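You operate a simulated robot arm through the tools that you are given. There is no shell and no other tool.

Carry out the task below with a simulated robot arm. There is one attempt and no reset: what you move stays moved.

## Task
Take the tape dispenser and leave it on the top of the hold table. Then fetch the large jug and set it on top of the carton on the third shelf from the bottom of the grey shelf unit. Then put two of the ink bottles from the second shelf from the bottom of the grey shelf unit on the bottom shelf of the grey shelf unit. Keep to this order. Set down upright: tape dispenser, large jug, ink bottle.

It is judged by the outcome, as a careful person would: the job done as asked, and still so three seconds after it is handed in. It fails if anything else is knocked over, pushed out of place, dropped, spilled or broken.

## Robot
A 7-joint arm with a two-finger parallel gripper on a trunk, on a base that drives. Base frame: it is fixed to the floor where the robot stands at the start and does not move with it; the origin is under the middle of the robot, x ahead of it, y to its left, z up; the surface under the hand at the start is at about z = 0.8. Units: m, rad, N and s.
With the tool pointing down near the work surface it reaches from about 0.3 to 0.72 m from the robot's upright axis, wherever it stands. Its first joint turns from -2.897 to 2.897 rad. Places, roughly: bottom shelf of the grey shelf unit [-5, -8.4, 0.4]; carton [-5.5, -8.25, 1.25]; ink bottle [-4.5, -8.5, 1]; large jug [-1.5, -8.25, 1]; top of the hold table [0.7, -3.1, 0.8]. Payload 1.57 kg.
The tool frame sits at the grasp point between the pads (the TCP): z along the fingers, y along the line on which they close. The tips reach 0.03 m beyond it. Largest opening 0.08 m; finger width 0.017, thickness 0.012; the body of the gripper, 0.04 by 0.082 m, starts 0.08 m behind the TCP.
Orientation is told as [roll, pitch, yaw] about the base's x, y, z axes, in that order, counted from this pose: with the fingers straight down and closing along the base's y, the tool's x points along the base's -x, its y along +y and its z along -z.

## Interface
- The arm moves only by the tool move_arm. Its argument "steps" is a list of rows, each a list of 7 numbers: the shift along the base's x, y, z in units of 20 mm (1.0 is 20 mm), then the turn, a rotation vector about the base's x, y, z in units of 6 degrees (1.0 is 6 degrees), then the opening in per cent of the stroke, from 0 (shut) to 100 (fully open). In form: [[dx, dy, dz, ax, ay, az, claw], ...]. A call has 1 to 20 rows; each row shifts and turns the commanded pose from where the row before left it. A call with a number of a shift or a turn outside -1 to 1 is refused whole. Rows are played at 5 a second. More than 0.05 m and 0.15 rad between two rows, or a gripper value outside its range, and nothing of the call is played. Where a pose cannot be reached the arm comes as near as it can. A force on the tool above 40 N (or 10 N above the force at the start of the call, whichever is more), or a blocked arm, ends the call early, and 0.2 s more pass. Each finger travels about 0.072 m/s and halts on what it meets, pressing with about 24 N; the grip force reading is that of the motor and also rises with nothing between the fingers. The clock runs only during rows and for 0.2 s after the last one: add rows that do not move to give the fingers time. It gives the time, the measured TCP pose, the force on the tool (base axes), the opening and the grip force at its end, in the units of the frame above (readings bear some noise), with the torque about the TCP (base axes, N m) and any sound that the robot's microphone picked up, and new pictures: "show" is both (left out), scene, wrist or none.
- Cameras (640 x 400 px; columns grow to the right, rows downward): "scene" is now at [-0.0096, 0.1103, 1.3903]; the picture's right is [-0.34, -0.94, 0.00], its down [-0.59, 0.21, -0.78] and it looks along [0.73, -0.27, -0.63] (base axes); focal length 271 px, centre (320, 200). "wrist" rides on the gripper at [0.072, -0.007, -0.122] in the tool frame; the picture's right is [0.09, 1.00, 0.00], its down [-0.84, 0.08, -0.54] and it looks along [-0.54, 0.05, 0.84] (tool axes); focal length 238 px, centre (320, 200). There is no depth. A picture from a camera that has moved, and an enlarged one, comes with that camera's place and axes in the base frame and with its lens.
- raise_lower(by): slides the trunk up (or, below 0, down) by that many m; the arm and the scene camera ride with it, the base frame stays. It gives what a move gives, with no picture.
- roll_base(legs): drives the robot by 1 to 6 legs, each [ahead, left, turn to the left] in m, m and rad, along the robot's own axes; the way and the turn of a leg run together, so that a leg with both is an arc; at most 1.5 m and 3.142 rad a leg. The arm and the cameras ride along, it lands a little off, and it stops where it bumps. It gives what a move gives, and a new picture of the scene camera.
- head_to(pan, tilt): turns the head with the scene camera to pan (to the left, within 1.501 rad either way) and tilt (down, from -0.506 to 1.204), counted from straight ahead of the robot. It gives what a move gives, and a new picture of the scene camera.
- close_up(camera, box): a new picture of the part [left, top, right, bottom] of that camera's present view, enlarged. No time passes.
- hand_in(): hands the job in; it is judged then, once.

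Places have to be worked out from the pictures, the camera data and where the tool is seen. Open the gripper and draw the arm clear of the work before you hand the job in, unless the task says otherwise.

The tools are called after ">>>" as a command line: name --pt "numbers of a row" for each row, then --argument value for the rest, lists and objects as JSON in quotes. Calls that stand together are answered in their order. move_arm: Moves the arm, as the interface text tells. Its arguments: {"type":"object","properties":{"steps":{"type":"array","items":{"type":"array","items":{"type":"number"}}},"show":{"type":"string","enum":["both","scene","wrist","none"]}},"required":["steps"]} The other tools are called the same way: raise_lower (by) slides the trunk up or down; roll_base (legs) drives the base; head_to (pan, tilt) turns the head that bears the scene camera; close_up (camera, box) takes an enlarged picture of a part of a camera's view; hand_in () hands the job in.

At the start:

```text
time_s: 0.0
position: [0.4048, -0.0761, 1.1257]
orientation: [0.0, 0.0, 0.001]
force: [0.1, -0.5, 0.5]
torque: [0.0, 0.03, -0.01]
finger_gap: 0.0802
grasp_force: 0.0
trunk travel left (down, up): [-0.05, 0.065]
robot x, y, heading: [0.003, 0.0034, -0.002]
head pan, tilt: [-0.347, 0.677]
```

scene: 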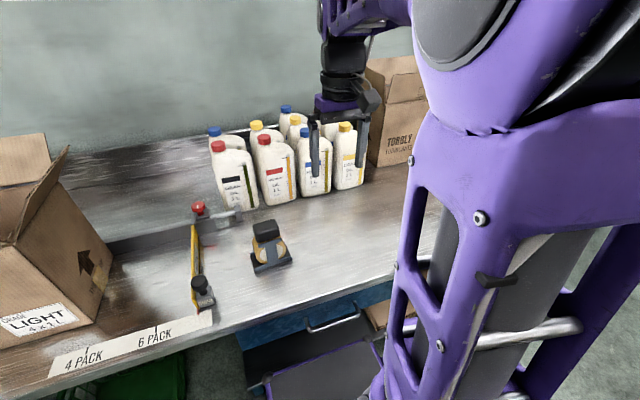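
wrist: 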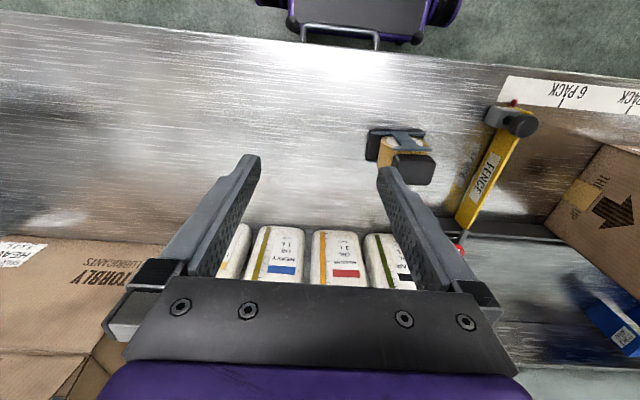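

The scene shows a bench with bottles, a fence and what looks like a small tape dispenser near (270,245). I take close-ups to see it in detail.

>>> close_up --camera "scene" --box '[180, 180, 340, 300]'

>>> close_up --camera "wrist" --box '[320, 90, 500, 210]'

```text
3.33 times, centred on (260, 240) of scene
camera zoom: at [-0.0096, 0.1103, 1.3903], right [-0.34, -0.94, 0.0], down [-0.59, 0.21, -0.78], along [0.73, -0.27, -0.63], focal length 904 px, centre (520, 67)
```

zoom: 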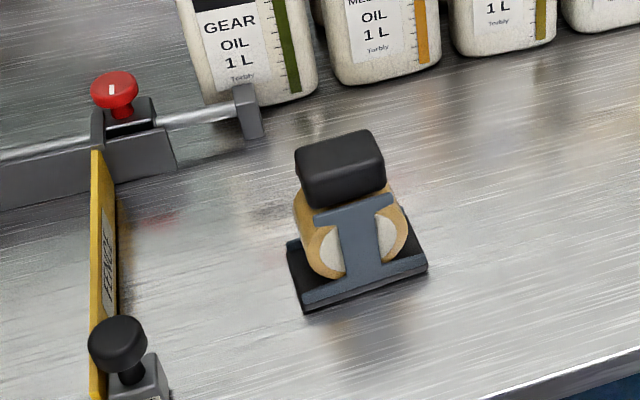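

```text
3.33 times, centred on (410, 150) of wrist
camera zoom: at [0.3326, -0.0826, 1.2458], right [-0.09, 1.0, 0.0], down [0.84, 0.08, 0.54], along [0.54, 0.05, -0.84], focal length 794 px, centre (20, 367)
```

zoom: 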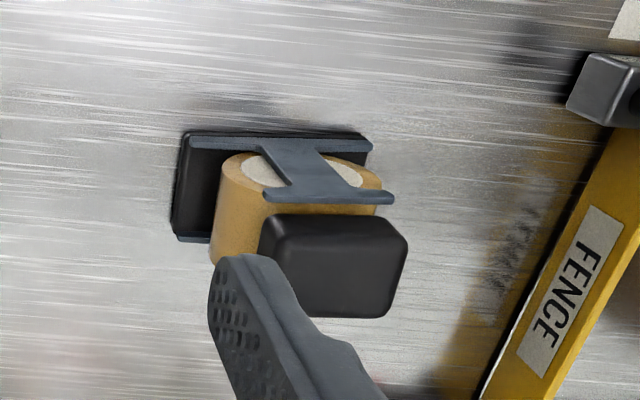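

The dispenser appears at about (0.475, 0.073), handle top near z 0.92, aligned with the base axes. Before I grasp it, I look around with the head for the hold table and the way there.

>>> head_to --pan -1.3 --tilt 0.3

>>> head_to --pan 1.4 --tilt 0.3

>>> head_to --pan 0.25 --tilt 0.75

```text
time_s: 1.2
position: [0.4042, -0.0751, 1.1258]
orientation: [-0.001, 0.0, -0.001]
force: [-0.3, 0.2, -0.6]
torque: [0.03, 0.02, -0.01]
finger_gap: 0.0802
grasp_force: 0.0
trunk travel left (down, up): [-0.05, 0.065]
robot x, y, heading: [-0.0007, -0.0011, -0.001]
head pan, tilt: [-1.3, 0.3]
camera scene: at [-0.0652, 0.0496, 1.4245], right [-0.96, -0.27, 0.0], down [-0.08, 0.29, -0.96], along [0.26, -0.92, -0.3], focal length 271 px, centre (320, 200)
```

scene: 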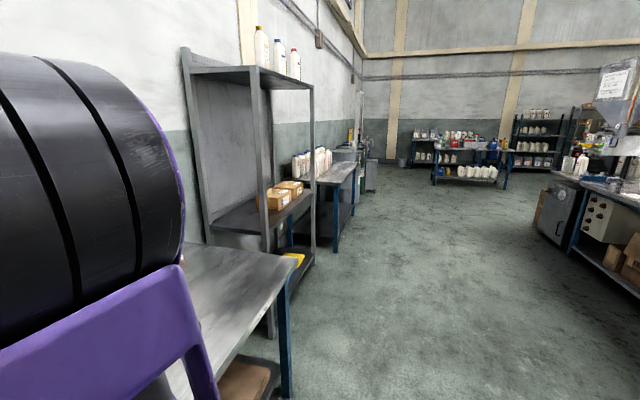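

```text
time_s: 3.6
position: [0.4052, -0.0754, 1.122]
orientation: [-0.001, 0.008, 0.001]
force: [-0.9, -0.1, -0.2]
torque: [0.0, -0.02, 0.01]
finger_gap: 0.0801
grasp_force: 0.0
trunk travel left (down, up): [-0.05, 0.065]
robot x, y, heading: [-0.0006, 0.0008, 0.0]
head pan, tilt: [1.4, 0.3]
camera scene: at [0.0016, 0.1568, 1.4253], right [0.18, -0.98, 0.0], down [-0.28, -0.05, -0.96], along [0.94, 0.18, -0.29], focal length 271 px, centre (320, 200)
```

scene: 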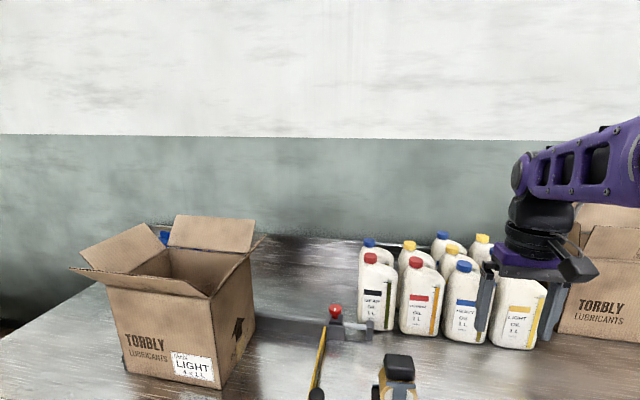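

```text
time_s: 5.0
position: [0.4049, -0.0764, 1.1248]
orientation: [-0.001, 0.004, 0.001]
force: [0.0, -0.1, 0.8]
torque: [0.01, 0.0, 0.01]
finger_gap: 0.0799
grasp_force: 0.1
trunk travel left (down, up): [-0.05, 0.065]
robot x, y, heading: [-0.0002, 0.0001, 0.0]
head pan, tilt: [0.25, 0.75]
camera scene: at [0.0012, 0.1545, 1.415], right [0.16, -0.99, 0.0], down [-0.39, -0.06, -0.92], along [0.91, 0.15, -0.39], focal length 271 px, centre (320, 200)
```

scene: 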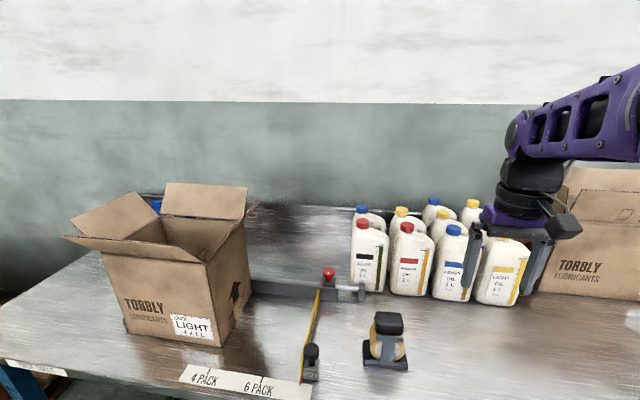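

The hold table seems to be the bench with the row of bottles past the tall grey rack, around (0.7, -3.1). First I move above the dispenser's handle at about z 1.045 and check alignment with the cameras.

>>> move_arm --pt "0.45 0.925 -0.5 0 0 0 100" --pt "0.45 0.925 -0.5 0 0 0 100" --pt "0.45 0.925 -0.5 0 0 0 100" --pt "0.45 0.925 -0.5 0 0 0 100" --pt "0.45 0.925 -0.5 0 0 0 100" --pt "0.45 0.925 -0.5 0 0 0 100" --pt "0.45 0.925 -0.5 0 0 0 100" --pt "0.45 0.925 -0.5 0 0 0 100" --pt "0 0 0 0 0 0 100"

```text
time_s: 7.0
position: [0.4755, 0.0721, 1.0457]
orientation: [-0.001, 0.001, -0.003]
force: [0.0, 0.7, -0.6]
torque: [0.01, 0.01, -0.01]
finger_gap: 0.0799
grasp_force: 0.1
trunk travel left (down, up): [-0.05, 0.065]
robot x, y, heading: [0.0014, 0.0012, 0.003]
head pan, tilt: [0.25, 0.75]
camera scene: at [-0.0098, 0.1601, 1.3842], right [0.25, -0.97, 0.0], down [-0.66, -0.17, -0.73], along [0.71, 0.18, -0.68], focal length 271 px, centre (320, 200)
camera wrist: at [0.4035, 0.065, 1.1658], right [-0.09, 1.0, 0.0], down [0.84, 0.08, 0.54], along [0.54, 0.05, -0.84], focal length 238 px, centre (320, 200)
```

scene: 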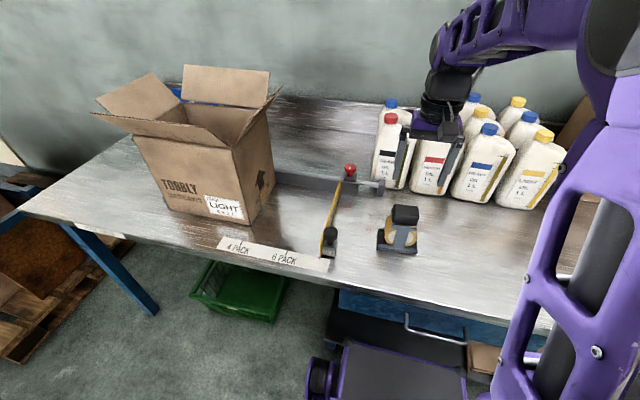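
wrist: 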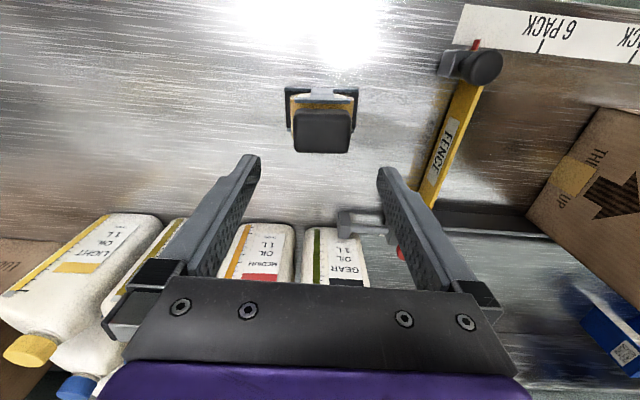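

Wrist and scene both put the handle at about (0.475, 0.074), width about 0.058 m. I take a close-up to measure its depth and height.

>>> close_up --camera "wrist" --box '[260, 70, 390, 170]'

>>> close_up --camera "scene" --box '[360, 190, 450, 260]'

```text
4.00 times, centred on (325, 120) of wrist
camera zoom: at [0.4035, 0.065, 1.1658], right [-0.09, 1.0, 0.0], down [0.84, 0.08, 0.54], along [0.54, 0.05, -0.84], focal length 953 px, centre (300, 520)
```

zoom: 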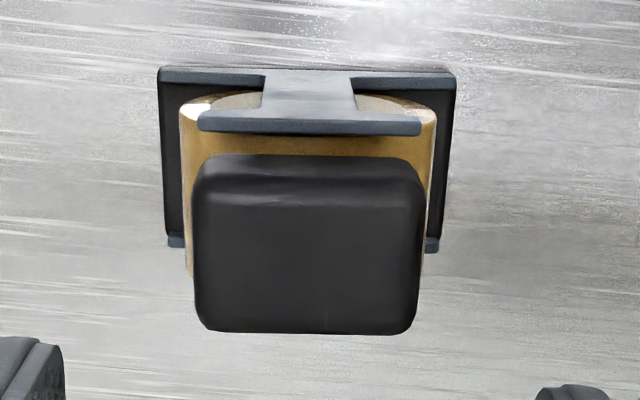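

```text
5.71 times, centred on (405, 225) of scene
camera zoom: at [-0.0098, 0.1601, 1.3842], right [0.25, -0.97, 0.0], down [-0.66, -0.17, -0.73], along [0.71, 0.18, -0.68], focal length 1549 px, centre (-166, 57)
```

zoom: 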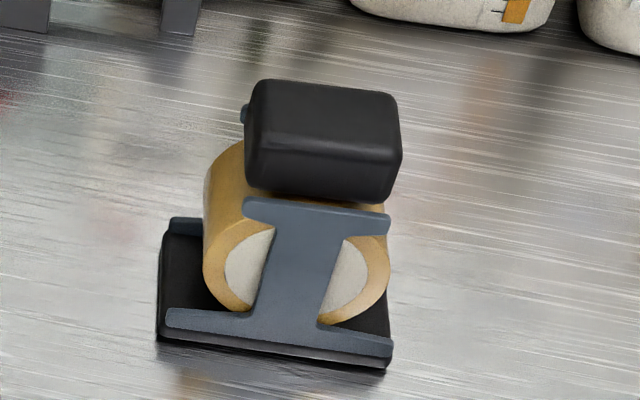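

The handle is about 0.062 wide along y, centred at (0.478, 0.074), spanning z from about 0.905 to 0.935. I descend with the fingers open to TCP z ≈ 0.918, checking before I close.

>>> move_arm --pt "0.1 0.1 -0.8 0 0 0 100" --pt "0 0 -0.8 0 0 0 100" --pt "0 0 -0.8 0 0 0 100" --pt "0 0 -0.8 0 0 0 100" --pt "0 0 -0.8 0 0 0 100" --pt "0 0 -0.8 0 0 0 100" --pt "0 0 -0.8 0 0 0 100" --pt "0 0 -0.78 0 0 0 100" --pt "0 0 0 0 0 0 100"

```text
time_s: 8.8
position: [0.4805, 0.0728, 0.9261]
orientation: [0.002, -0.009, 0.001]
force: [-4.7, -0.1, 18.5]
torque: [-0.43, 0.26, -0.1]
finger_gap: 0.0801
grasp_force: 0.0
trunk travel left (down, up): [-0.05, 0.065]
robot x, y, heading: [-0.0053, 0.001, 0.003]
head pan, tilt: [0.25, 0.75]
stopped in row 9: the force on the tool passed its limit at 45 N (the readings are from after the stop); the commanded pose is now the measured one
camera scene: at [-0.0115, 0.1599, 1.3846], right [0.25, -0.97, 0.0], down [-0.66, -0.17, -0.73], along [0.71, 0.18, -0.68], focal length 271 px, centre (320, 200)
camera wrist: at [0.4064, 0.0675, 1.0458], right [-0.09, 1.0, 0.0], down [0.83, 0.08, 0.55], along [0.55, 0.05, -0.84], focal length 238 px, centre (320, 200)
```

scene: 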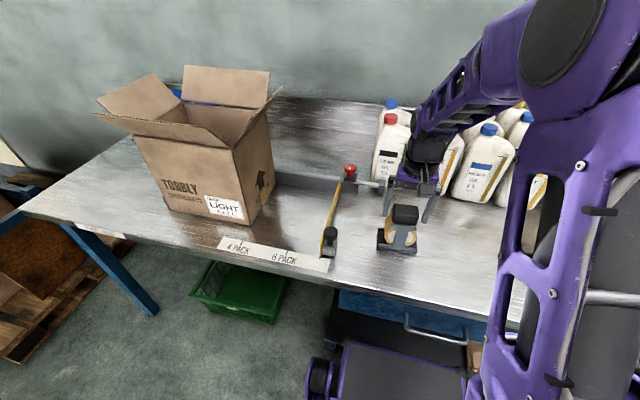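
wrist: 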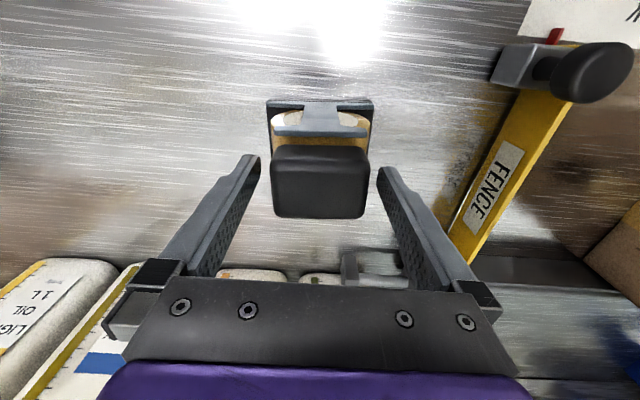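

The force limit tripped at about 45 N upward on the tool, so something is touching. I look closely in both cameras before moving anything.

>>> close_up --camera "scene" --box '[350, 150, 480, 260]'

>>> close_up --camera "wrist" --box '[160, 90, 480, 290]'

```text
3.64 times, centred on (415, 205) of scene
camera zoom: at [-0.0115, 0.1599, 1.3846], right [0.25, -0.97, 0.0], down [-0.66, -0.17, -0.73], along [0.71, 0.18, -0.68], focal length 986 px, centre (-26, 182)
```

zoom: 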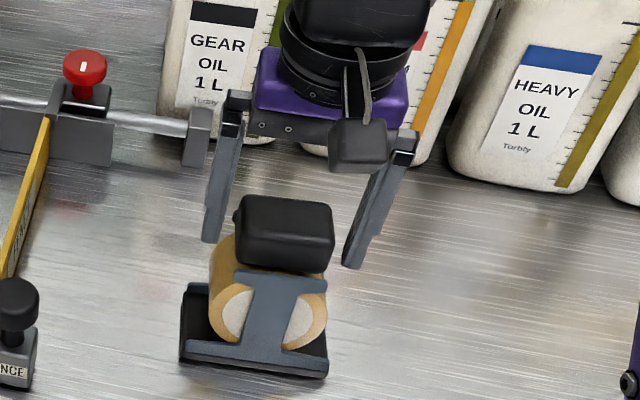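

```text
2.00 times, centred on (320, 190) of wrist
camera zoom: at [0.4064, 0.0675, 1.0458], right [-0.09, 1.0, 0.0], down [0.83, 0.08, 0.55], along [0.55, 0.05, -0.84], focal length 477 px, centre (320, 220)
```

zoom: 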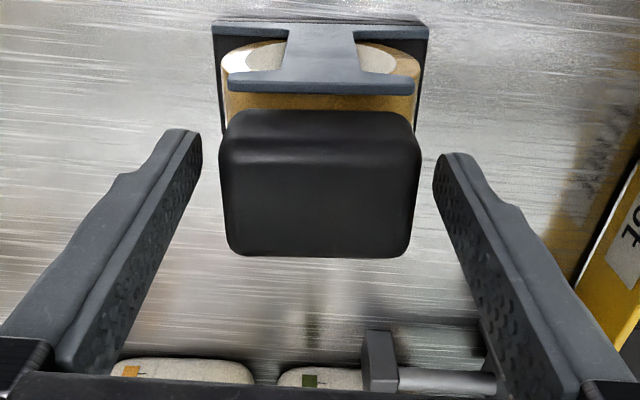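

The fingers straddle the handle cleanly, with the tips probably resting on the body beneath it. I lift 5 mm to relieve the contact and read the force.

>>> move_arm --pt "0 0 0.25 0 0 0 100" --pt "0 0 0 0 0 0 100" --pt "0 0 0 0 0 0 100" --show "wrist"

```text
time_s: 9.6
position: [0.4808, 0.0742, 0.9288]
orientation: [0.0, -0.004, -0.001]
force: [-0.6, -0.2, 0.3]
torque: [0.02, 0.0, 0.0]
finger_gap: 0.0801
grasp_force: 0.1
trunk travel left (down, up): [-0.05, 0.065]
robot x, y, heading: [-0.0025, 0.0024, 0.002]
head pan, tilt: [0.25, 0.75]
camera wrist: at [0.4078, 0.0678, 1.0485], right [-0.09, 1.0, 0.0], down [0.83, 0.08, 0.55], along [0.54, 0.05, -0.84], focal length 238 px, centre (320, 200)
```

wrist: 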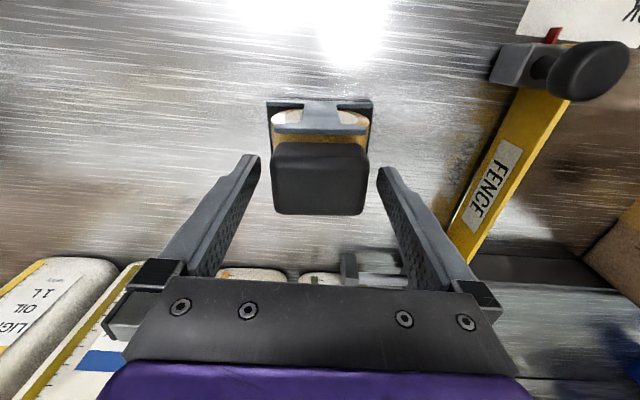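

Contact is gone and the handle sits between the pads, spanning roughly 6 mm above to 27 mm below the TCP. Now I close on it.

>>> move_arm --pt "0 0 0 0 0 0 75" --pt "0 0 0 0 0 0 50" --pt "0 0 0 0 0 0 20" --pt "0 0 0 0 0 0 0" --pt "0 0 0 0 0 0 0" --show "both"

```text
time_s: 10.8
position: [0.4806, 0.0747, 0.9284]
orientation: [0.0, -0.006, 0.0]
force: [0.0, 0.8, -0.5]
torque: [-0.03, 0.01, 0.06]
finger_gap: 0.0608
grasp_force: 24.1
trunk travel left (down, up): [-0.05, 0.065]
robot x, y, heading: [-0.0025, 0.0018, -0.001]
head pan, tilt: [0.25, 0.75]
camera scene: at [-0.0099, 0.16, 1.3842], right [0.25, -0.97, 0.0], down [-0.66, -0.17, -0.73], along [0.71, 0.18, -0.68], focal length 271 px, centre (320, 200)
camera wrist: at [0.4078, 0.0677, 1.0486], right [-0.09, 1.0, 0.0], down [0.83, 0.08, 0.55], along [0.54, 0.05, -0.84], focal length 238 px, centre (320, 200)
```

scene: 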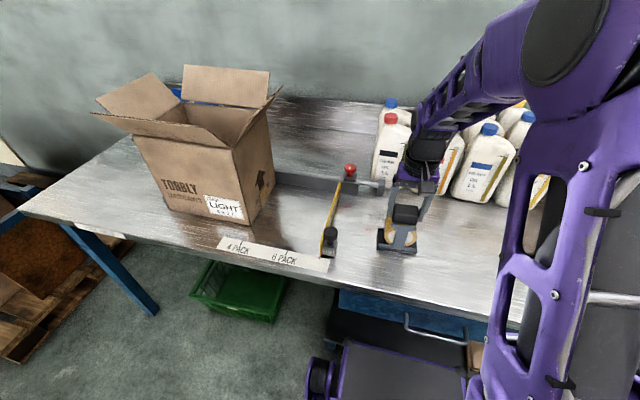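
wrist: 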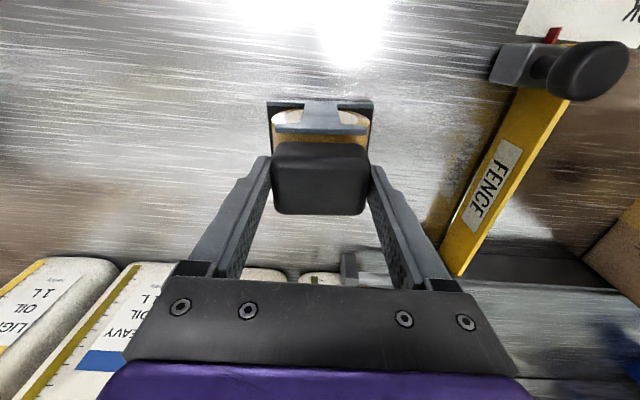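

The grip holds at a 0.061 m gap and 24 N. I lift straight up by 0.14 m, slowly.

>>> move_arm --pt "0 0 0.3 0 0 0 0" --pt "0 0 0.5 0 0 0 0" --pt "0 0 0.8 0 0 0 0" --pt "0 0 0.9 0 0 0 0" --pt "0 0 0.9 0 0 0 0" --pt "0 0 0.9 0 0 0 0" --pt "0 0 0.9 0 0 0 0" --pt "0 0 0.9 0 0 0 0" --pt "0 0 0.9 0 0 0 0" --pt "0 0 0 0 0 0 0" --show "both"

```text
time_s: 13.0
position: [0.4799, 0.0752, 1.0698]
orientation: [0.001, -0.006, 0.0]
force: [0.1, -0.6, -3.2]
torque: [-0.02, -0.01, 0.01]
finger_gap: 0.0606
grasp_force: 23.9
trunk travel left (down, up): [-0.05, 0.065]
robot x, y, heading: [0.0021, 0.0004, -0.006]
head pan, tilt: [0.25, 0.75]
camera scene: at [-0.0097, 0.1601, 1.3842], right [0.25, -0.97, 0.0], down [-0.66, -0.17, -0.73], along [0.71, 0.18, -0.68], focal length 271 px, centre (320, 200)
camera wrist: at [0.4073, 0.0674, 1.1898], right [-0.09, 1.0, 0.0], down [0.83, 0.08, 0.55], along [0.54, 0.05, -0.84], focal length 238 px, centre (320, 200)
```

scene: 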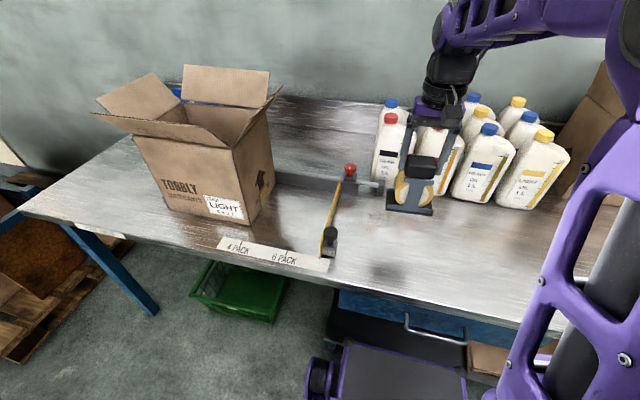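
wrist: 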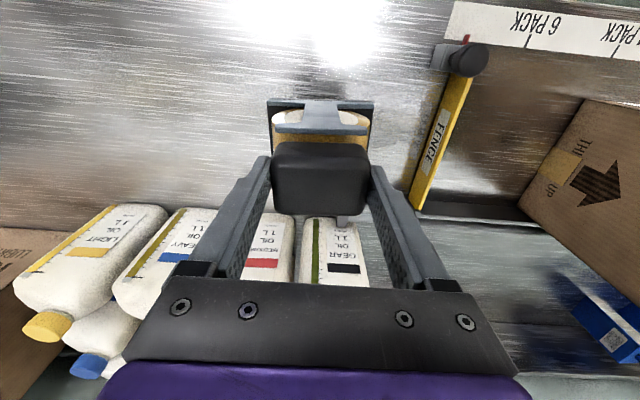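

The dispenser is lifted and hangs level, about 3.2 N. I back the robot out from the table, then strafe toward y = -3.1 while staying clear of the rack.

>>> roll_base --legs '[[-0.5, 0, 0]]'

>>> head_to --pan -1.3 --tilt 0.5

```text
time_s: 16.0
position: [-0.0278, 0.0727, 1.069]
orientation: [0.0, -0.005, -0.002]
force: [0.4, 0.1, -3.1]
torque: [-0.01, 0.0, 0.0]
finger_gap: 0.0605
grasp_force: 23.8
trunk travel left (down, up): [-0.05, 0.065]
robot x, y, heading: [-0.509, -0.0008, -0.001]
head pan, tilt: [0.25, 0.75]
camera scene: at [-0.5174, 0.1603, 1.3842], right [0.25, -0.97, 0.0], down [-0.66, -0.17, -0.73], along [0.71, 0.18, -0.68], focal length 271 px, centre (320, 200)
```

scene: 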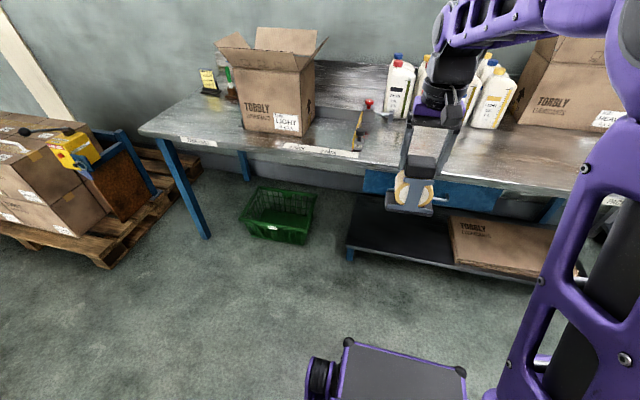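

```text
time_s: 17.6
position: [-0.0273, 0.0734, 1.0689]
orientation: [0.0, -0.005, -0.001]
force: [-0.3, 0.0, -2.2]
torque: [0.0, -0.01, 0.02]
finger_gap: 0.0605
grasp_force: 24.3
trunk travel left (down, up): [-0.05, 0.065]
robot x, y, heading: [-0.509, -0.0024, -0.003]
head pan, tilt: [-1.3, 0.499]
camera scene: at [-0.5735, 0.0523, 1.4062], right [-0.96, -0.27, 0.0], down [-0.13, 0.46, -0.88], along [0.23, -0.85, -0.48], focal length 271 px, centre (320, 200)
```

scene: 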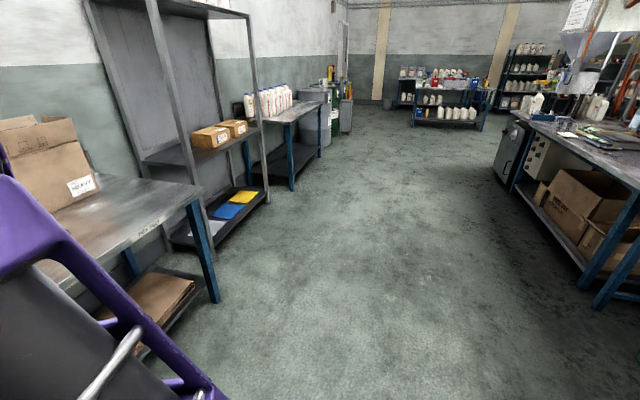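

The aisle is clear. I zoom on the hold table and the far area before strafing.

>>> close_up --camera "scene" --box '[220, 60, 380, 200]'

>>> close_up --camera "scene" --box '[370, 20, 570, 150]'

```text
2.86 times, centred on (300, 130) of scene
camera zoom: at [-0.5735, 0.0523, 1.4062], right [-0.96, -0.27, 0.0], down [-0.13, 0.46, -0.88], along [0.23, -0.85, -0.48], focal length 775 px, centre (377, 400)
```

zoom: 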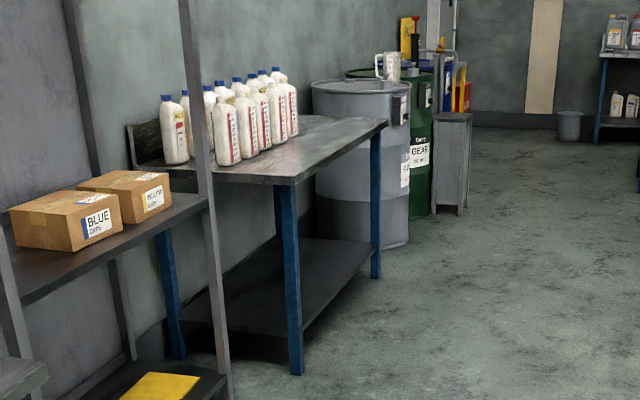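

```text
3.08 times, centred on (470, 85) of scene
camera zoom: at [-0.5735, 0.0523, 1.4062], right [-0.96, -0.27, 0.0], down [-0.13, 0.46, -0.88], along [0.23, -0.85, -0.48], focal length 834 px, centre (-142, 554)
```

zoom: 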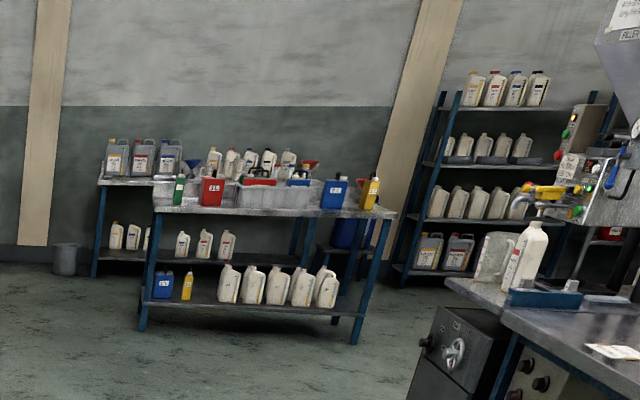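

The hold table spans about y -2.4 to -3.75 with its front edge near x 0.41, and its bottles take the back and near half. I strafe to y ≈ -3.35, where the right half looks free.

>>> roll_base --legs '[[0, -1.5, 0], [0, -1.5, 0], [0, -0.35, 0]]'

>>> head_to --pan 0.1 --tilt 0.5

```text
time_s: 49.8
position: [-0.0261, -3.2756, 1.069]
orientation: [0.0, -0.006, -0.022]
force: [-0.3, -0.1, -3.0]
torque: [-0.02, 0.04, -0.01]
finger_gap: 0.0598
grasp_force: 24.1
trunk travel left (down, up): [-0.05, 0.065]
robot x, y, heading: [-0.5081, -3.3422, -0.021]
head pan, tilt: [-1.3, 0.499]
camera scene: at [-0.5723, -3.2848, 1.4062], right [-0.97, -0.25, 0.0], down [-0.12, 0.46, -0.88], along [0.22, -0.85, -0.48], focal length 271 px, centre (320, 200)
```

scene: 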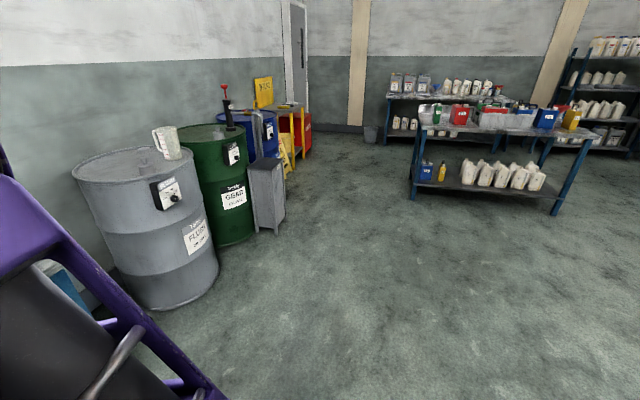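

```text
time_s: 51.3
position: [-0.0265, -3.2748, 1.0702]
orientation: [0.0, -0.005, -0.023]
force: [-0.5, 0.6, -3.2]
torque: [-0.01, 0.0, -0.01]
finger_gap: 0.0597
grasp_force: 24.4
trunk travel left (down, up): [-0.05, 0.065]
robot x, y, heading: [-0.5097, -3.3382, -0.022]
head pan, tilt: [0.099, 0.499]
camera scene: at [-0.5039, -3.1897, 1.4062], right [0.08, -1.0, 0.0], down [-0.48, -0.04, -0.88], along [0.88, 0.07, -0.48], focal length 271 px, centre (320, 200)
```

scene: 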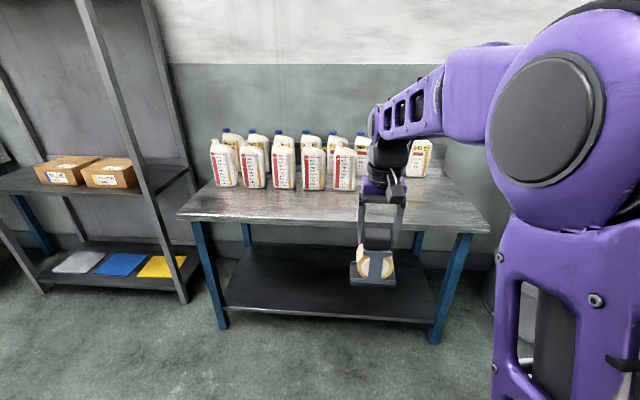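

I see the hold table's front strip free: front edge x ≈ 0.415, bottle fronts at x ≈ 0.70 or beyond. I drive ahead 0.44 m so the base stays short of the table, then check.

>>> roll_base --legs '[[0.43, 0, 0.02]]'

>>> head_to --pan 0.1 --tilt 0.8

```text
time_s: 54.0
position: [0.4048, -3.2711, 1.0699]
orientation: [0.0, -0.004, -0.005]
force: [0.3, 0.1, -2.5]
torque: [-0.02, 0.03, 0.01]
finger_gap: 0.0597
grasp_force: 23.9
trunk travel left (down, up): [-0.05, 0.065]
robot x, y, heading: [-0.0747, -3.3442, -0.004]
head pan, tilt: [0.099, 0.499]
camera scene: at [-0.0741, -3.1953, 1.4062], right [0.1, -1.0, 0.0], down [-0.48, -0.05, -0.88], along [0.87, 0.08, -0.48], focal length 271 px, centre (320, 200)
```

scene: 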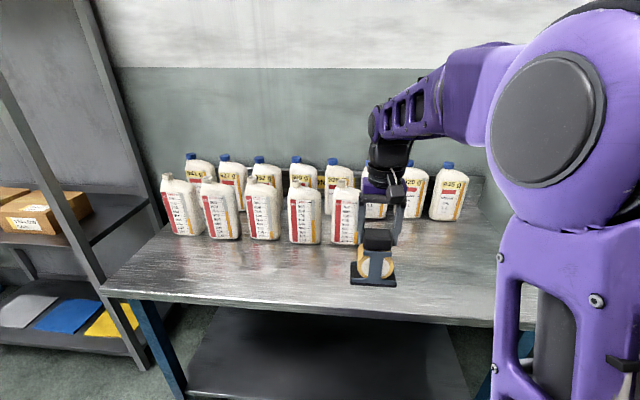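

```text
time_s: 54.8
position: [0.4038, -3.2717, 1.0693]
orientation: [0.0, -0.005, -0.005]
force: [-0.4, -0.3, -2.9]
torque: [-0.03, 0.0, 0.0]
finger_gap: 0.0594
grasp_force: 24.3
trunk travel left (down, up): [-0.05, 0.065]
robot x, y, heading: [-0.0714, -3.3465, -0.003]
head pan, tilt: [0.099, 0.799]
camera scene: at [-0.0842, -3.1963, 1.3803], right [0.1, -1.0, 0.0], down [-0.71, -0.07, -0.7], along [0.69, 0.07, -0.72], focal length 271 px, centre (320, 200)
```

scene: 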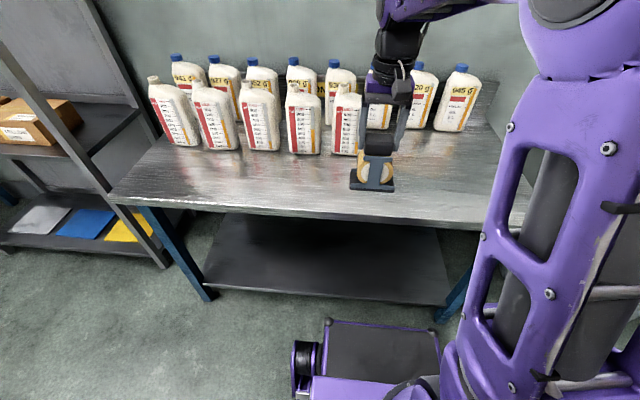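

The spot at about (0.57, -3.40) is free and in reach. I move the dispenser over it at carrying height.

>>> move_arm --pt "0.83 -0.65 0 0 0 0 0" --pt "0.83 -0.65 0 0 0 0 0" --pt "0.83 -0.65 0 0 0 0 0" --pt "0.83 -0.65 0 0 0 0 0" --pt "0.83 -0.65 0 0 0 0 0" --pt "0.83 -0.65 0 0 0 0 0" --pt "0.83 -0.65 0 0 0 0 0" --pt "0.83 -0.65 0 0 0 0 0" --pt "0.83 -0.65 0 0 0 0 0" --pt "0.83 -0.65 0 0 0 0 0" --pt "0 0 0 0 0 0 0" --show "both"

```text
time_s: 57.1
position: [0.57, -3.4012, 1.0686]
orientation: [0.001, -0.002, -0.003]
force: [0.3, -0.4, -4.2]
torque: [0.01, 0.0, -0.01]
finger_gap: 0.0599
grasp_force: 24.4
trunk travel left (down, up): [-0.05, 0.065]
robot x, y, heading: [-0.0791, -3.3473, -0.008]
head pan, tilt: [0.099, 0.799]
camera scene: at [-0.0841, -3.1964, 1.3802], right [0.1, -1.0, 0.0], down [-0.71, -0.07, -0.7], along [0.69, 0.07, -0.72], focal length 271 px, centre (320, 200)
camera wrist: at [0.4985, -3.4086, 1.1897], right [-0.09, 1.0, 0.0], down [0.83, 0.07, 0.55], along [0.54, 0.05, -0.84], focal length 238 px, centre (320, 200)
```

scene: 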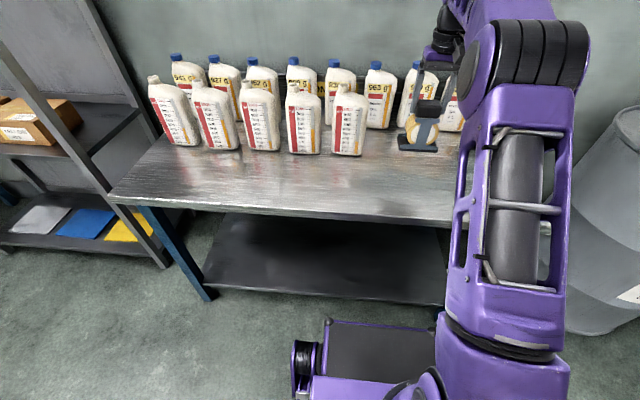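
wrist: 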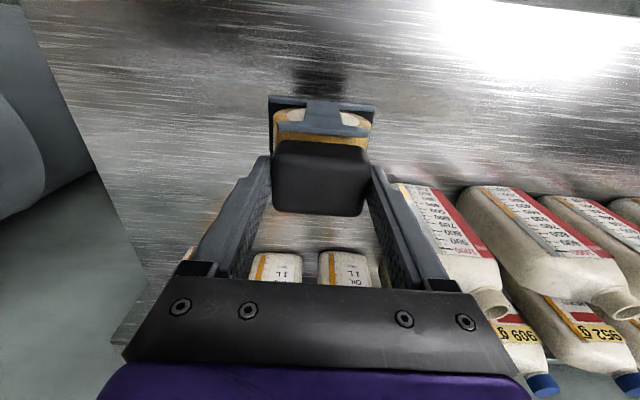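

Clear on all sides; the nearest bottle is over 8 cm from the fingers. I lower by 0.13 m to about 1 cm above the expected contact height.

>>> move_arm --pt "0 0 -0.8 0 0 0 0" --pt "0 0 -0.8 0 0 0 0" --pt "0 0 -0.8 0 0 0 0" --pt "0 0 -0.8 0 0 0 0" --pt "0 0 -0.8 0 0 0 0" --pt "0 0 -0.8 0 0 0 0" --pt "0 0 -0.8 0 0 0 0" --pt "0 0 -0.8 0 0 0 0" --pt "0 0 -0.1 0 0 0 0" --pt "0 0 0 0 0 0 0" --show "scene"

>>> move_arm --pt "0 0 -0.2 0 0 0 0" --pt "0 0 -0.15 0 0 0 0" --pt "0 0 0 0 0 0 0" --show "wrist"

```text
time_s: 59.4
position: [0.5713, -3.4039, 0.9394]
orientation: [0.0, -0.005, -0.006]
force: [-0.4, 0.8, -3.4]
torque: [0.04, 0.0, -0.02]
finger_gap: 0.0596
grasp_force: 24.6
trunk travel left (down, up): [-0.05, 0.065]
robot x, y, heading: [-0.075, -3.3428, -0.002]
head pan, tilt: [0.099, 0.799]
camera scene: at [-0.0842, -3.1963, 1.3802], right [0.1, -1.0, 0.0], down [-0.71, -0.07, -0.7], along [0.69, 0.07, -0.72], focal length 271 px, centre (320, 200)
```

scene: 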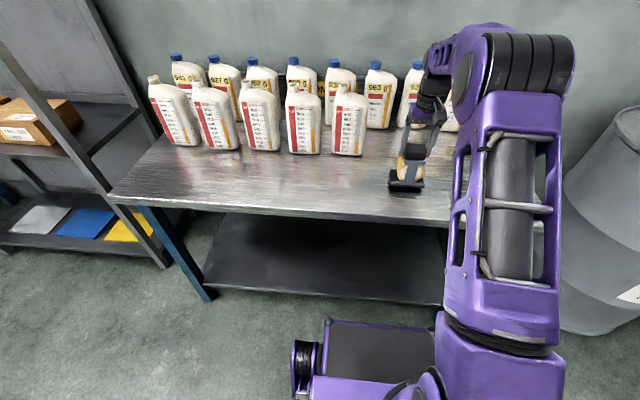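

```text
time_s: 60.1
position: [0.5707, -3.4029, 0.9322]
orientation: [0.0, -0.005, -0.005]
force: [0.1, 0.0, -3.4]
torque: [0.01, -0.03, -0.01]
finger_gap: 0.0596
grasp_force: 23.9
trunk travel left (down, up): [-0.05, 0.065]
robot x, y, heading: [-0.0746, -3.3471, -0.006]
head pan, tilt: [0.099, 0.799]
camera wrist: at [0.4988, -3.4085, 1.0526], right [-0.09, 1.0, 0.0], down [0.83, 0.07, 0.55], along [0.54, 0.05, -0.84], focal length 238 px, centre (320, 200)
```

wrist: 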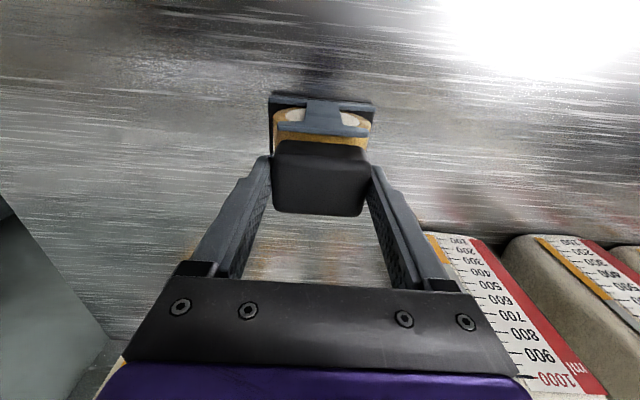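

Still carrying the full 3.4 N at z 0.932. I continue in 3 mm steps until the table takes the weight.

>>> move_arm --pt "0 0 -0.15 0 0 0 0" --pt "0 0 0 0 0 0 0" --show "none"

>>> move_arm --pt "0 0 -0.1 0 0 0 0" --pt "0 0 0 0 0 0 0" --show "none"

```text
time_s: 60.8
position: [0.5716, -3.4032, 0.9306]
orientation: [-0.001, -0.005, -0.006]
force: [0.4, 0.5, -3.7]
torque: [0.02, 0.03, 0.03]
finger_gap: 0.0597
grasp_force: 24.5
trunk travel left (down, up): [-0.05, 0.065]
robot x, y, heading: [-0.0745, -3.3453, -0.006]
head pan, tilt: [0.099, 0.799]
```

```text
time_s: 61.4
position: [0.5707, -3.4027, 0.9289]
orientation: [-0.001, -0.008, -0.005]
force: [-0.8, -0.8, 7.6]
torque: [-0.11, 0.5, 0.02]
finger_gap: 0.0594
grasp_force: 24.1
trunk travel left (down, up): [-0.05, 0.065]
robot x, y, heading: [-0.0747, -3.343, -0.004]
head pan, tilt: [0.099, 0.799]
```

The base is now on the table (7.6 N upward). I open the gripper and hold for the fingers to clear.

>>> move_arm --pt "0 0 0 0 0 0 40" --pt "0 0 0 0 0 0 70" --pt "0 0 0 0 0 0 100" --pt "0 0 0 0 0 0 100" --pt "0 0 0 0 0 0 100" --show "both"

```text
time_s: 62.5
position: [0.5714, -3.4027, 0.9274]
orientation: [0.0, -0.005, -0.006]
force: [0.4, -0.2, -0.7]
torque: [0.01, 0.0, 0.03]
finger_gap: 0.0799
grasp_force: 0.0
trunk travel left (down, up): [-0.05, 0.065]
robot x, y, heading: [-0.0705, -3.3421, -0.002]
head pan, tilt: [0.099, 0.799]
camera scene: at [-0.0845, -3.1963, 1.3802], right [0.1, -1.0, 0.0], down [-0.71, -0.07, -0.7], along [0.69, 0.07, -0.72], focal length 271 px, centre (320, 200)
camera wrist: at [0.4985, -3.4084, 1.0474], right [-0.09, 1.0, 0.0], down [0.83, 0.07, 0.55], along [0.54, 0.05, -0.84], focal length 238 px, centre (320, 200)
```

scene: 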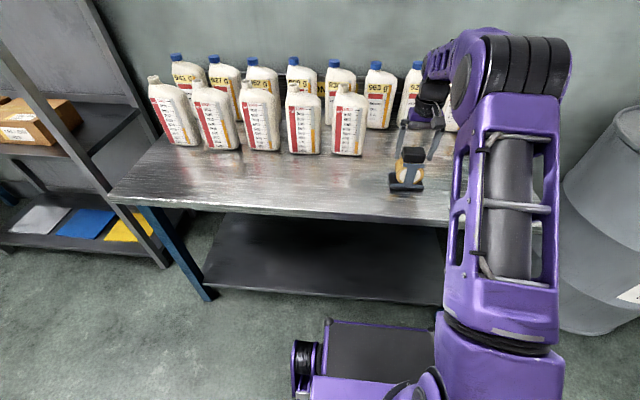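
wrist: 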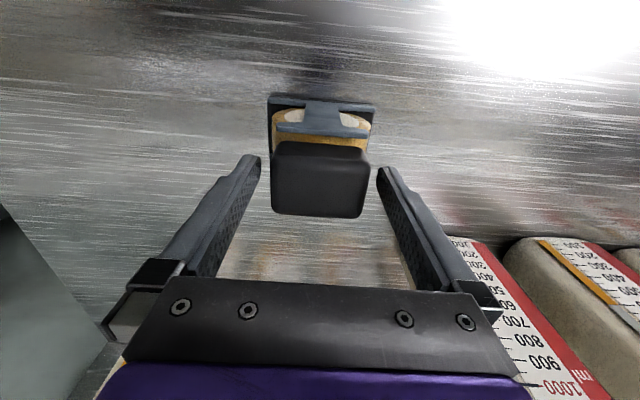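

Released and standing upright. I raise the hand straight up by 0.15 m, then pull back toward the robot.

>>> move_arm --pt "0 0 0.5 0 0 0 100" --pt "0 0 0.9 0 0 0 100" --pt "0 0 0.9 0 0 0 100" --pt "0 0 0.9 0 0 0 100" --pt "0 0 0.9 0 0 0 100" --pt "0 0 0.9 0 0 0 100" --pt "0 0 0.9 0 0 0 100" --pt "0 0 0.9 0 0 0 100" --pt "0 0 0.9 0 0 0 100" --pt "-0.9 0.5 0.3 0 0 0 100" --pt "-0.9 0.5 0.3 0 0 0 100" --pt "-0.9 0.5 0.3 0 0 0 100" --pt "-0.9 0.5 0.3 0 0 0 100" --pt "-0.9 0.5 0.3 0 0 0 100" --pt "-0.9 0 0 0 0 0 100" --pt "-0.9 0 0 0 0 0 100" --pt "-0.9 0 0 0 0 0 100" --pt "0 0 0 0 0 0 100" --show "both"

```text
time_s: 66.3
position: [0.4252, -3.3508, 1.1127]
orientation: [0.0, -0.006, -0.005]
force: [-0.1, 0.9, 0.9]
torque: [0.0, 0.01, 0.02]
finger_gap: 0.0799
grasp_force: 0.1
trunk travel left (down, up): [-0.05, 0.065]
robot x, y, heading: [-0.0749, -3.3468, -0.008]
head pan, tilt: [0.099, 0.799]
camera scene: at [-0.0845, -3.1963, 1.3802], right [0.1, -1.0, 0.0], down [-0.71, -0.07, -0.7], along [0.69, 0.07, -0.72], focal length 271 px, centre (320, 200)
camera wrist: at [0.3527, -3.3581, 1.2325], right [-0.09, 1.0, 0.0], down [0.83, 0.07, 0.55], along [0.54, 0.05, -0.84], focal length 238 px, centre (320, 200)
```

scene: 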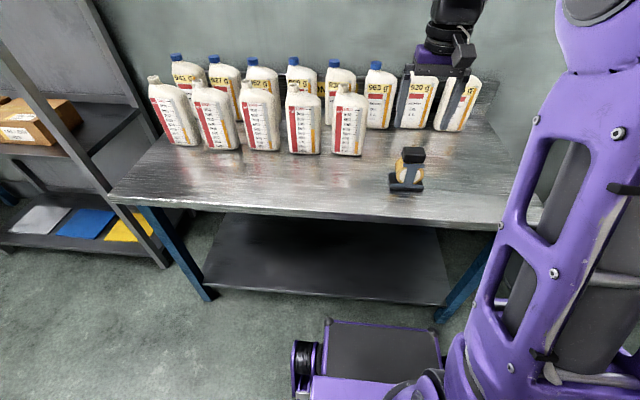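
wrist: 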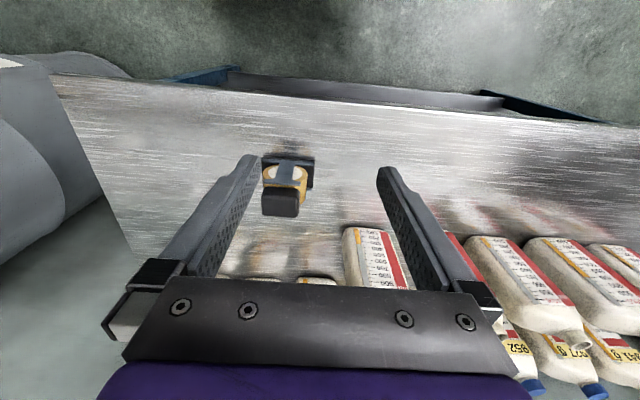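

The dispenser stands upright on the hold table, and the hand is clear. I tuck the arm in, back away and turn to face -y for the drive to the jug's table.

>>> move_arm --pt "-0.9 0 0.4 0 0 0 50" --pt "-0.9 0 0.4 0 0 0 50" --pt "-0.9 0 0.4 0 0 0 50" --pt "-0.9 0 0.4 0 0 0 50" --pt "-0.9 0 0.4 0 0 0 50" --pt "-0.5 0 0.4 0 0 0 50" --pt "0 0 0 0 0 0 50" --show "none"

>>> roll_base --legs '[[-0.45, 0, 0], [0, 0, -1.57]]'

>>> head_to --pan 0.0 --tilt 0.35

```text
time_s: 68.0
position: [0.3278, -3.3542, 1.1554]
orientation: [-0.002, 0.007, -0.006]
force: [1.4, 0.3, -0.9]
torque: [0.01, 0.03, 0.0]
finger_gap: 0.0399
grasp_force: 0.1
trunk travel left (down, up): [-0.05, 0.065]
robot x, y, heading: [-0.0763, -3.3413, -0.005]
head pan, tilt: [0.099, 0.799]
```

```text
time_s: 74.6
position: [-0.5364, -3.7439, 1.157]
orientation: [-0.001, 0.004, -1.575]
force: [0.1, 0.6, -0.5]
torque: [0.01, 0.02, 0.0]
finger_gap: 0.0399
grasp_force: 0.0
trunk travel left (down, up): [-0.05, 0.065]
robot x, y, heading: [-0.5312, -3.3389, -1.574]
head pan, tilt: [0.099, 0.799]
camera scene: at [-0.3917, -3.3362, 1.3866], right [-1.0, 0.04, 0.0], down [0.03, 0.66, -0.75], along [-0.03, -0.75, -0.66], focal length 271 px, centre (320, 200)
```

scene: 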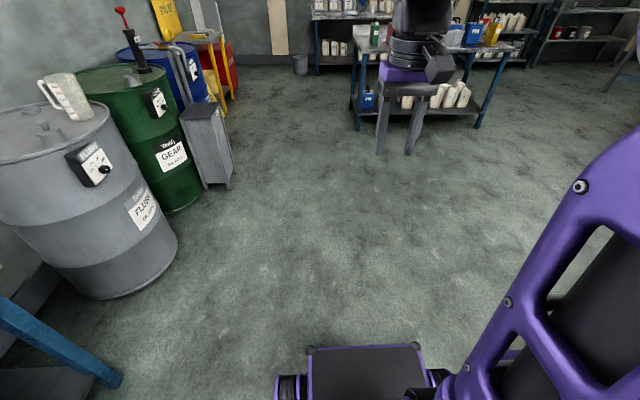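

```text
time_s: 75.5
position: [-0.5365, -3.7438, 1.1574]
orientation: [0.001, 0.003, -1.575]
force: [-0.1, 0.2, -0.2]
torque: [-0.01, -0.04, 0.01]
finger_gap: 0.0401
grasp_force: 0.0
trunk travel left (down, up): [-0.05, 0.065]
robot x, y, heading: [-0.5272, -3.3402, -1.574]
head pan, tilt: [0.0, 0.351]
camera scene: at [-0.3886, -3.3453, 1.4198], right [-1.0, 0.0, 0.0], down [0.0, 0.34, -0.94], along [0.0, -0.94, -0.34], focal length 271 px, centre (320, 200)
```

scene: 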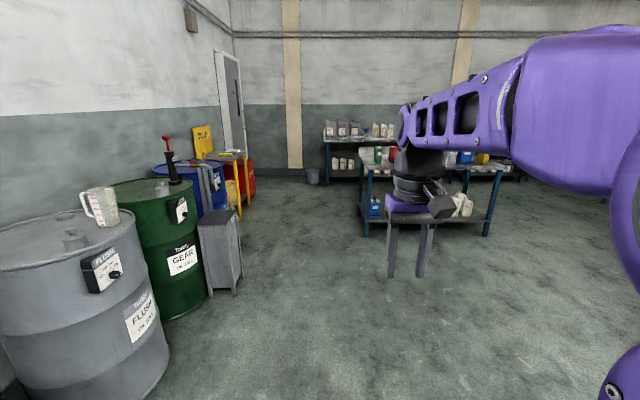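

The corridor between the cabinet (x ≈ 0.28) and the front table's left leg (x ≈ -0.9) is clear. I drive along x ≈ -0.28 to about y = -6.3 and look again.

>>> roll_base --legs '[[1.4, 0.23, 0], [1.5, 0, 0]]'

>>> head_to --pan -0.6 --tilt 0.45

```text
time_s: 89.6
position: [-0.3531, -6.6467, 1.1561]
orientation: [0.001, 0.003, -1.599]
force: [-0.4, -0.2, -0.9]
torque: [0.01, 0.01, -0.01]
finger_gap: 0.04
grasp_force: 0.1
trunk travel left (down, up): [-0.05, 0.065]
robot x, y, heading: [-0.3371, -6.2466, -1.593]
head pan, tilt: [0.0, 0.351]
camera scene: at [-0.1953, -6.2522, 1.4198], right [-1.0, 0.03, 0.0], down [0.01, 0.34, -0.94], along [-0.03, -0.94, -0.34], focal length 271 px, centre (320, 200)
```

scene: 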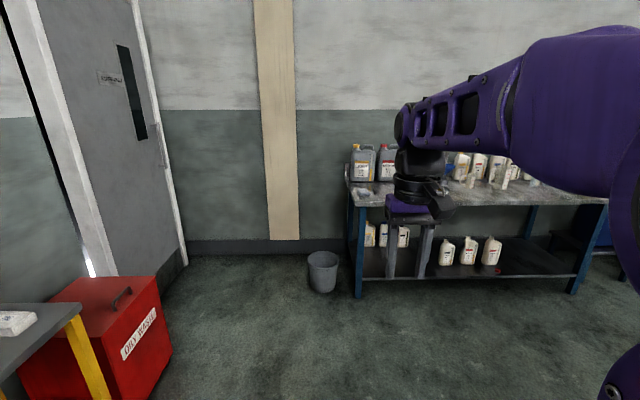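

```text
time_s: 90.6
position: [-0.3539, -6.6471, 1.1564]
orientation: [0.0, 0.003, -1.598]
force: [-0.2, 0.1, 0.2]
torque: [-0.01, -0.02, -0.02]
finger_gap: 0.0399
grasp_force: 0.1
trunk travel left (down, up): [-0.05, 0.065]
robot x, y, heading: [-0.3365, -6.2488, -1.598]
head pan, tilt: [-0.6, 0.45]
camera scene: at [-0.2467, -6.2336, 1.4107], right [-0.81, 0.59, 0.0], down [0.26, 0.35, -0.9], along [-0.53, -0.73, -0.44], focal length 271 px, centre (320, 200)
```

scene: 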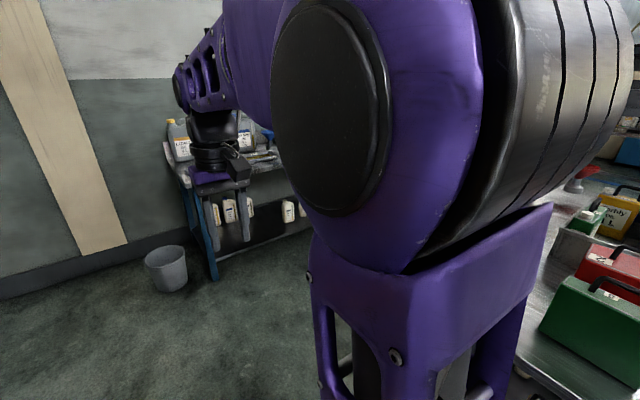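

The back table spans x about -0.5 to -2.3, with its front edge near y -7.9. I drive on to y ≈ -7.33 and straighten the heading.

>>> roll_base --legs '[[1.08, 0.05, 0.027]]'

>>> head_to --pan -1.45 --tilt 0.4

```text
time_s: 96.1
position: [-0.3032, -7.7244, 1.1568]
orientation: [0.0, 0.005, -1.57]
force: [-0.4, -0.4, -0.3]
torque: [0.03, 0.03, 0.03]
finger_gap: 0.0401
grasp_force: 0.1
trunk travel left (down, up): [-0.05, 0.065]
robot x, y, heading: [-0.3004, -7.3199, -1.572]
head pan, tilt: [-0.6, 0.45]
camera scene: at [-0.2096, -7.3082, 1.4106], right [-0.83, 0.56, 0.0], down [0.25, 0.36, -0.9], along [-0.51, -0.74, -0.44], focal length 271 px, centre (320, 200)
```

scene: 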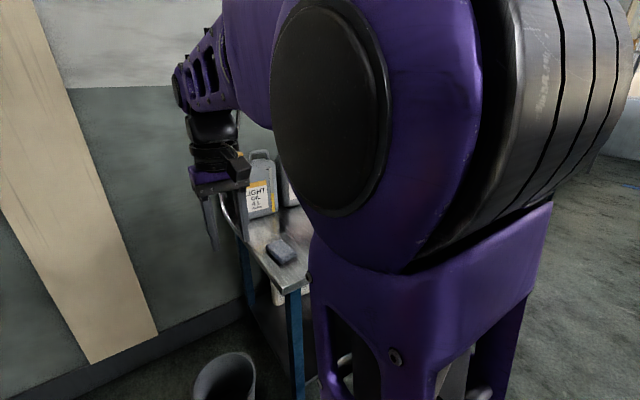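

```text
time_s: 97.3
position: [-0.3037, -7.7244, 1.1566]
orientation: [0.0, 0.004, -1.57]
force: [-0.3, 0.8, 0.2]
torque: [-0.04, -0.06, 0.0]
finger_gap: 0.0399
grasp_force: 0.1
trunk travel left (down, up): [-0.05, 0.065]
robot x, y, heading: [-0.2992, -7.3232, -1.572]
head pan, tilt: [-1.45, 0.4]
camera scene: at [-0.2498, -7.2436, 1.4153], right [-0.12, 0.99, 0.0], down [0.39, 0.05, -0.92], along [-0.91, -0.11, -0.39], focal length 271 px, centre (320, 200)
```

scene: 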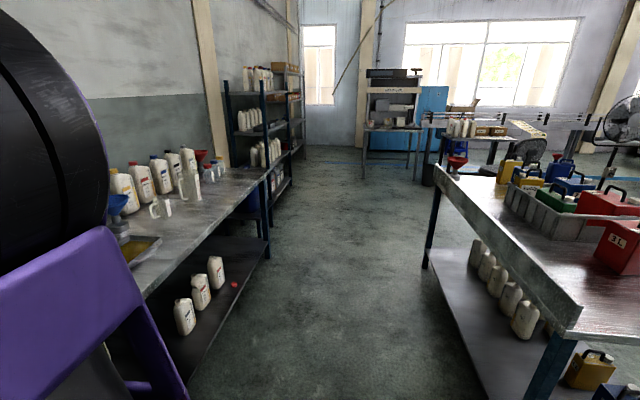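

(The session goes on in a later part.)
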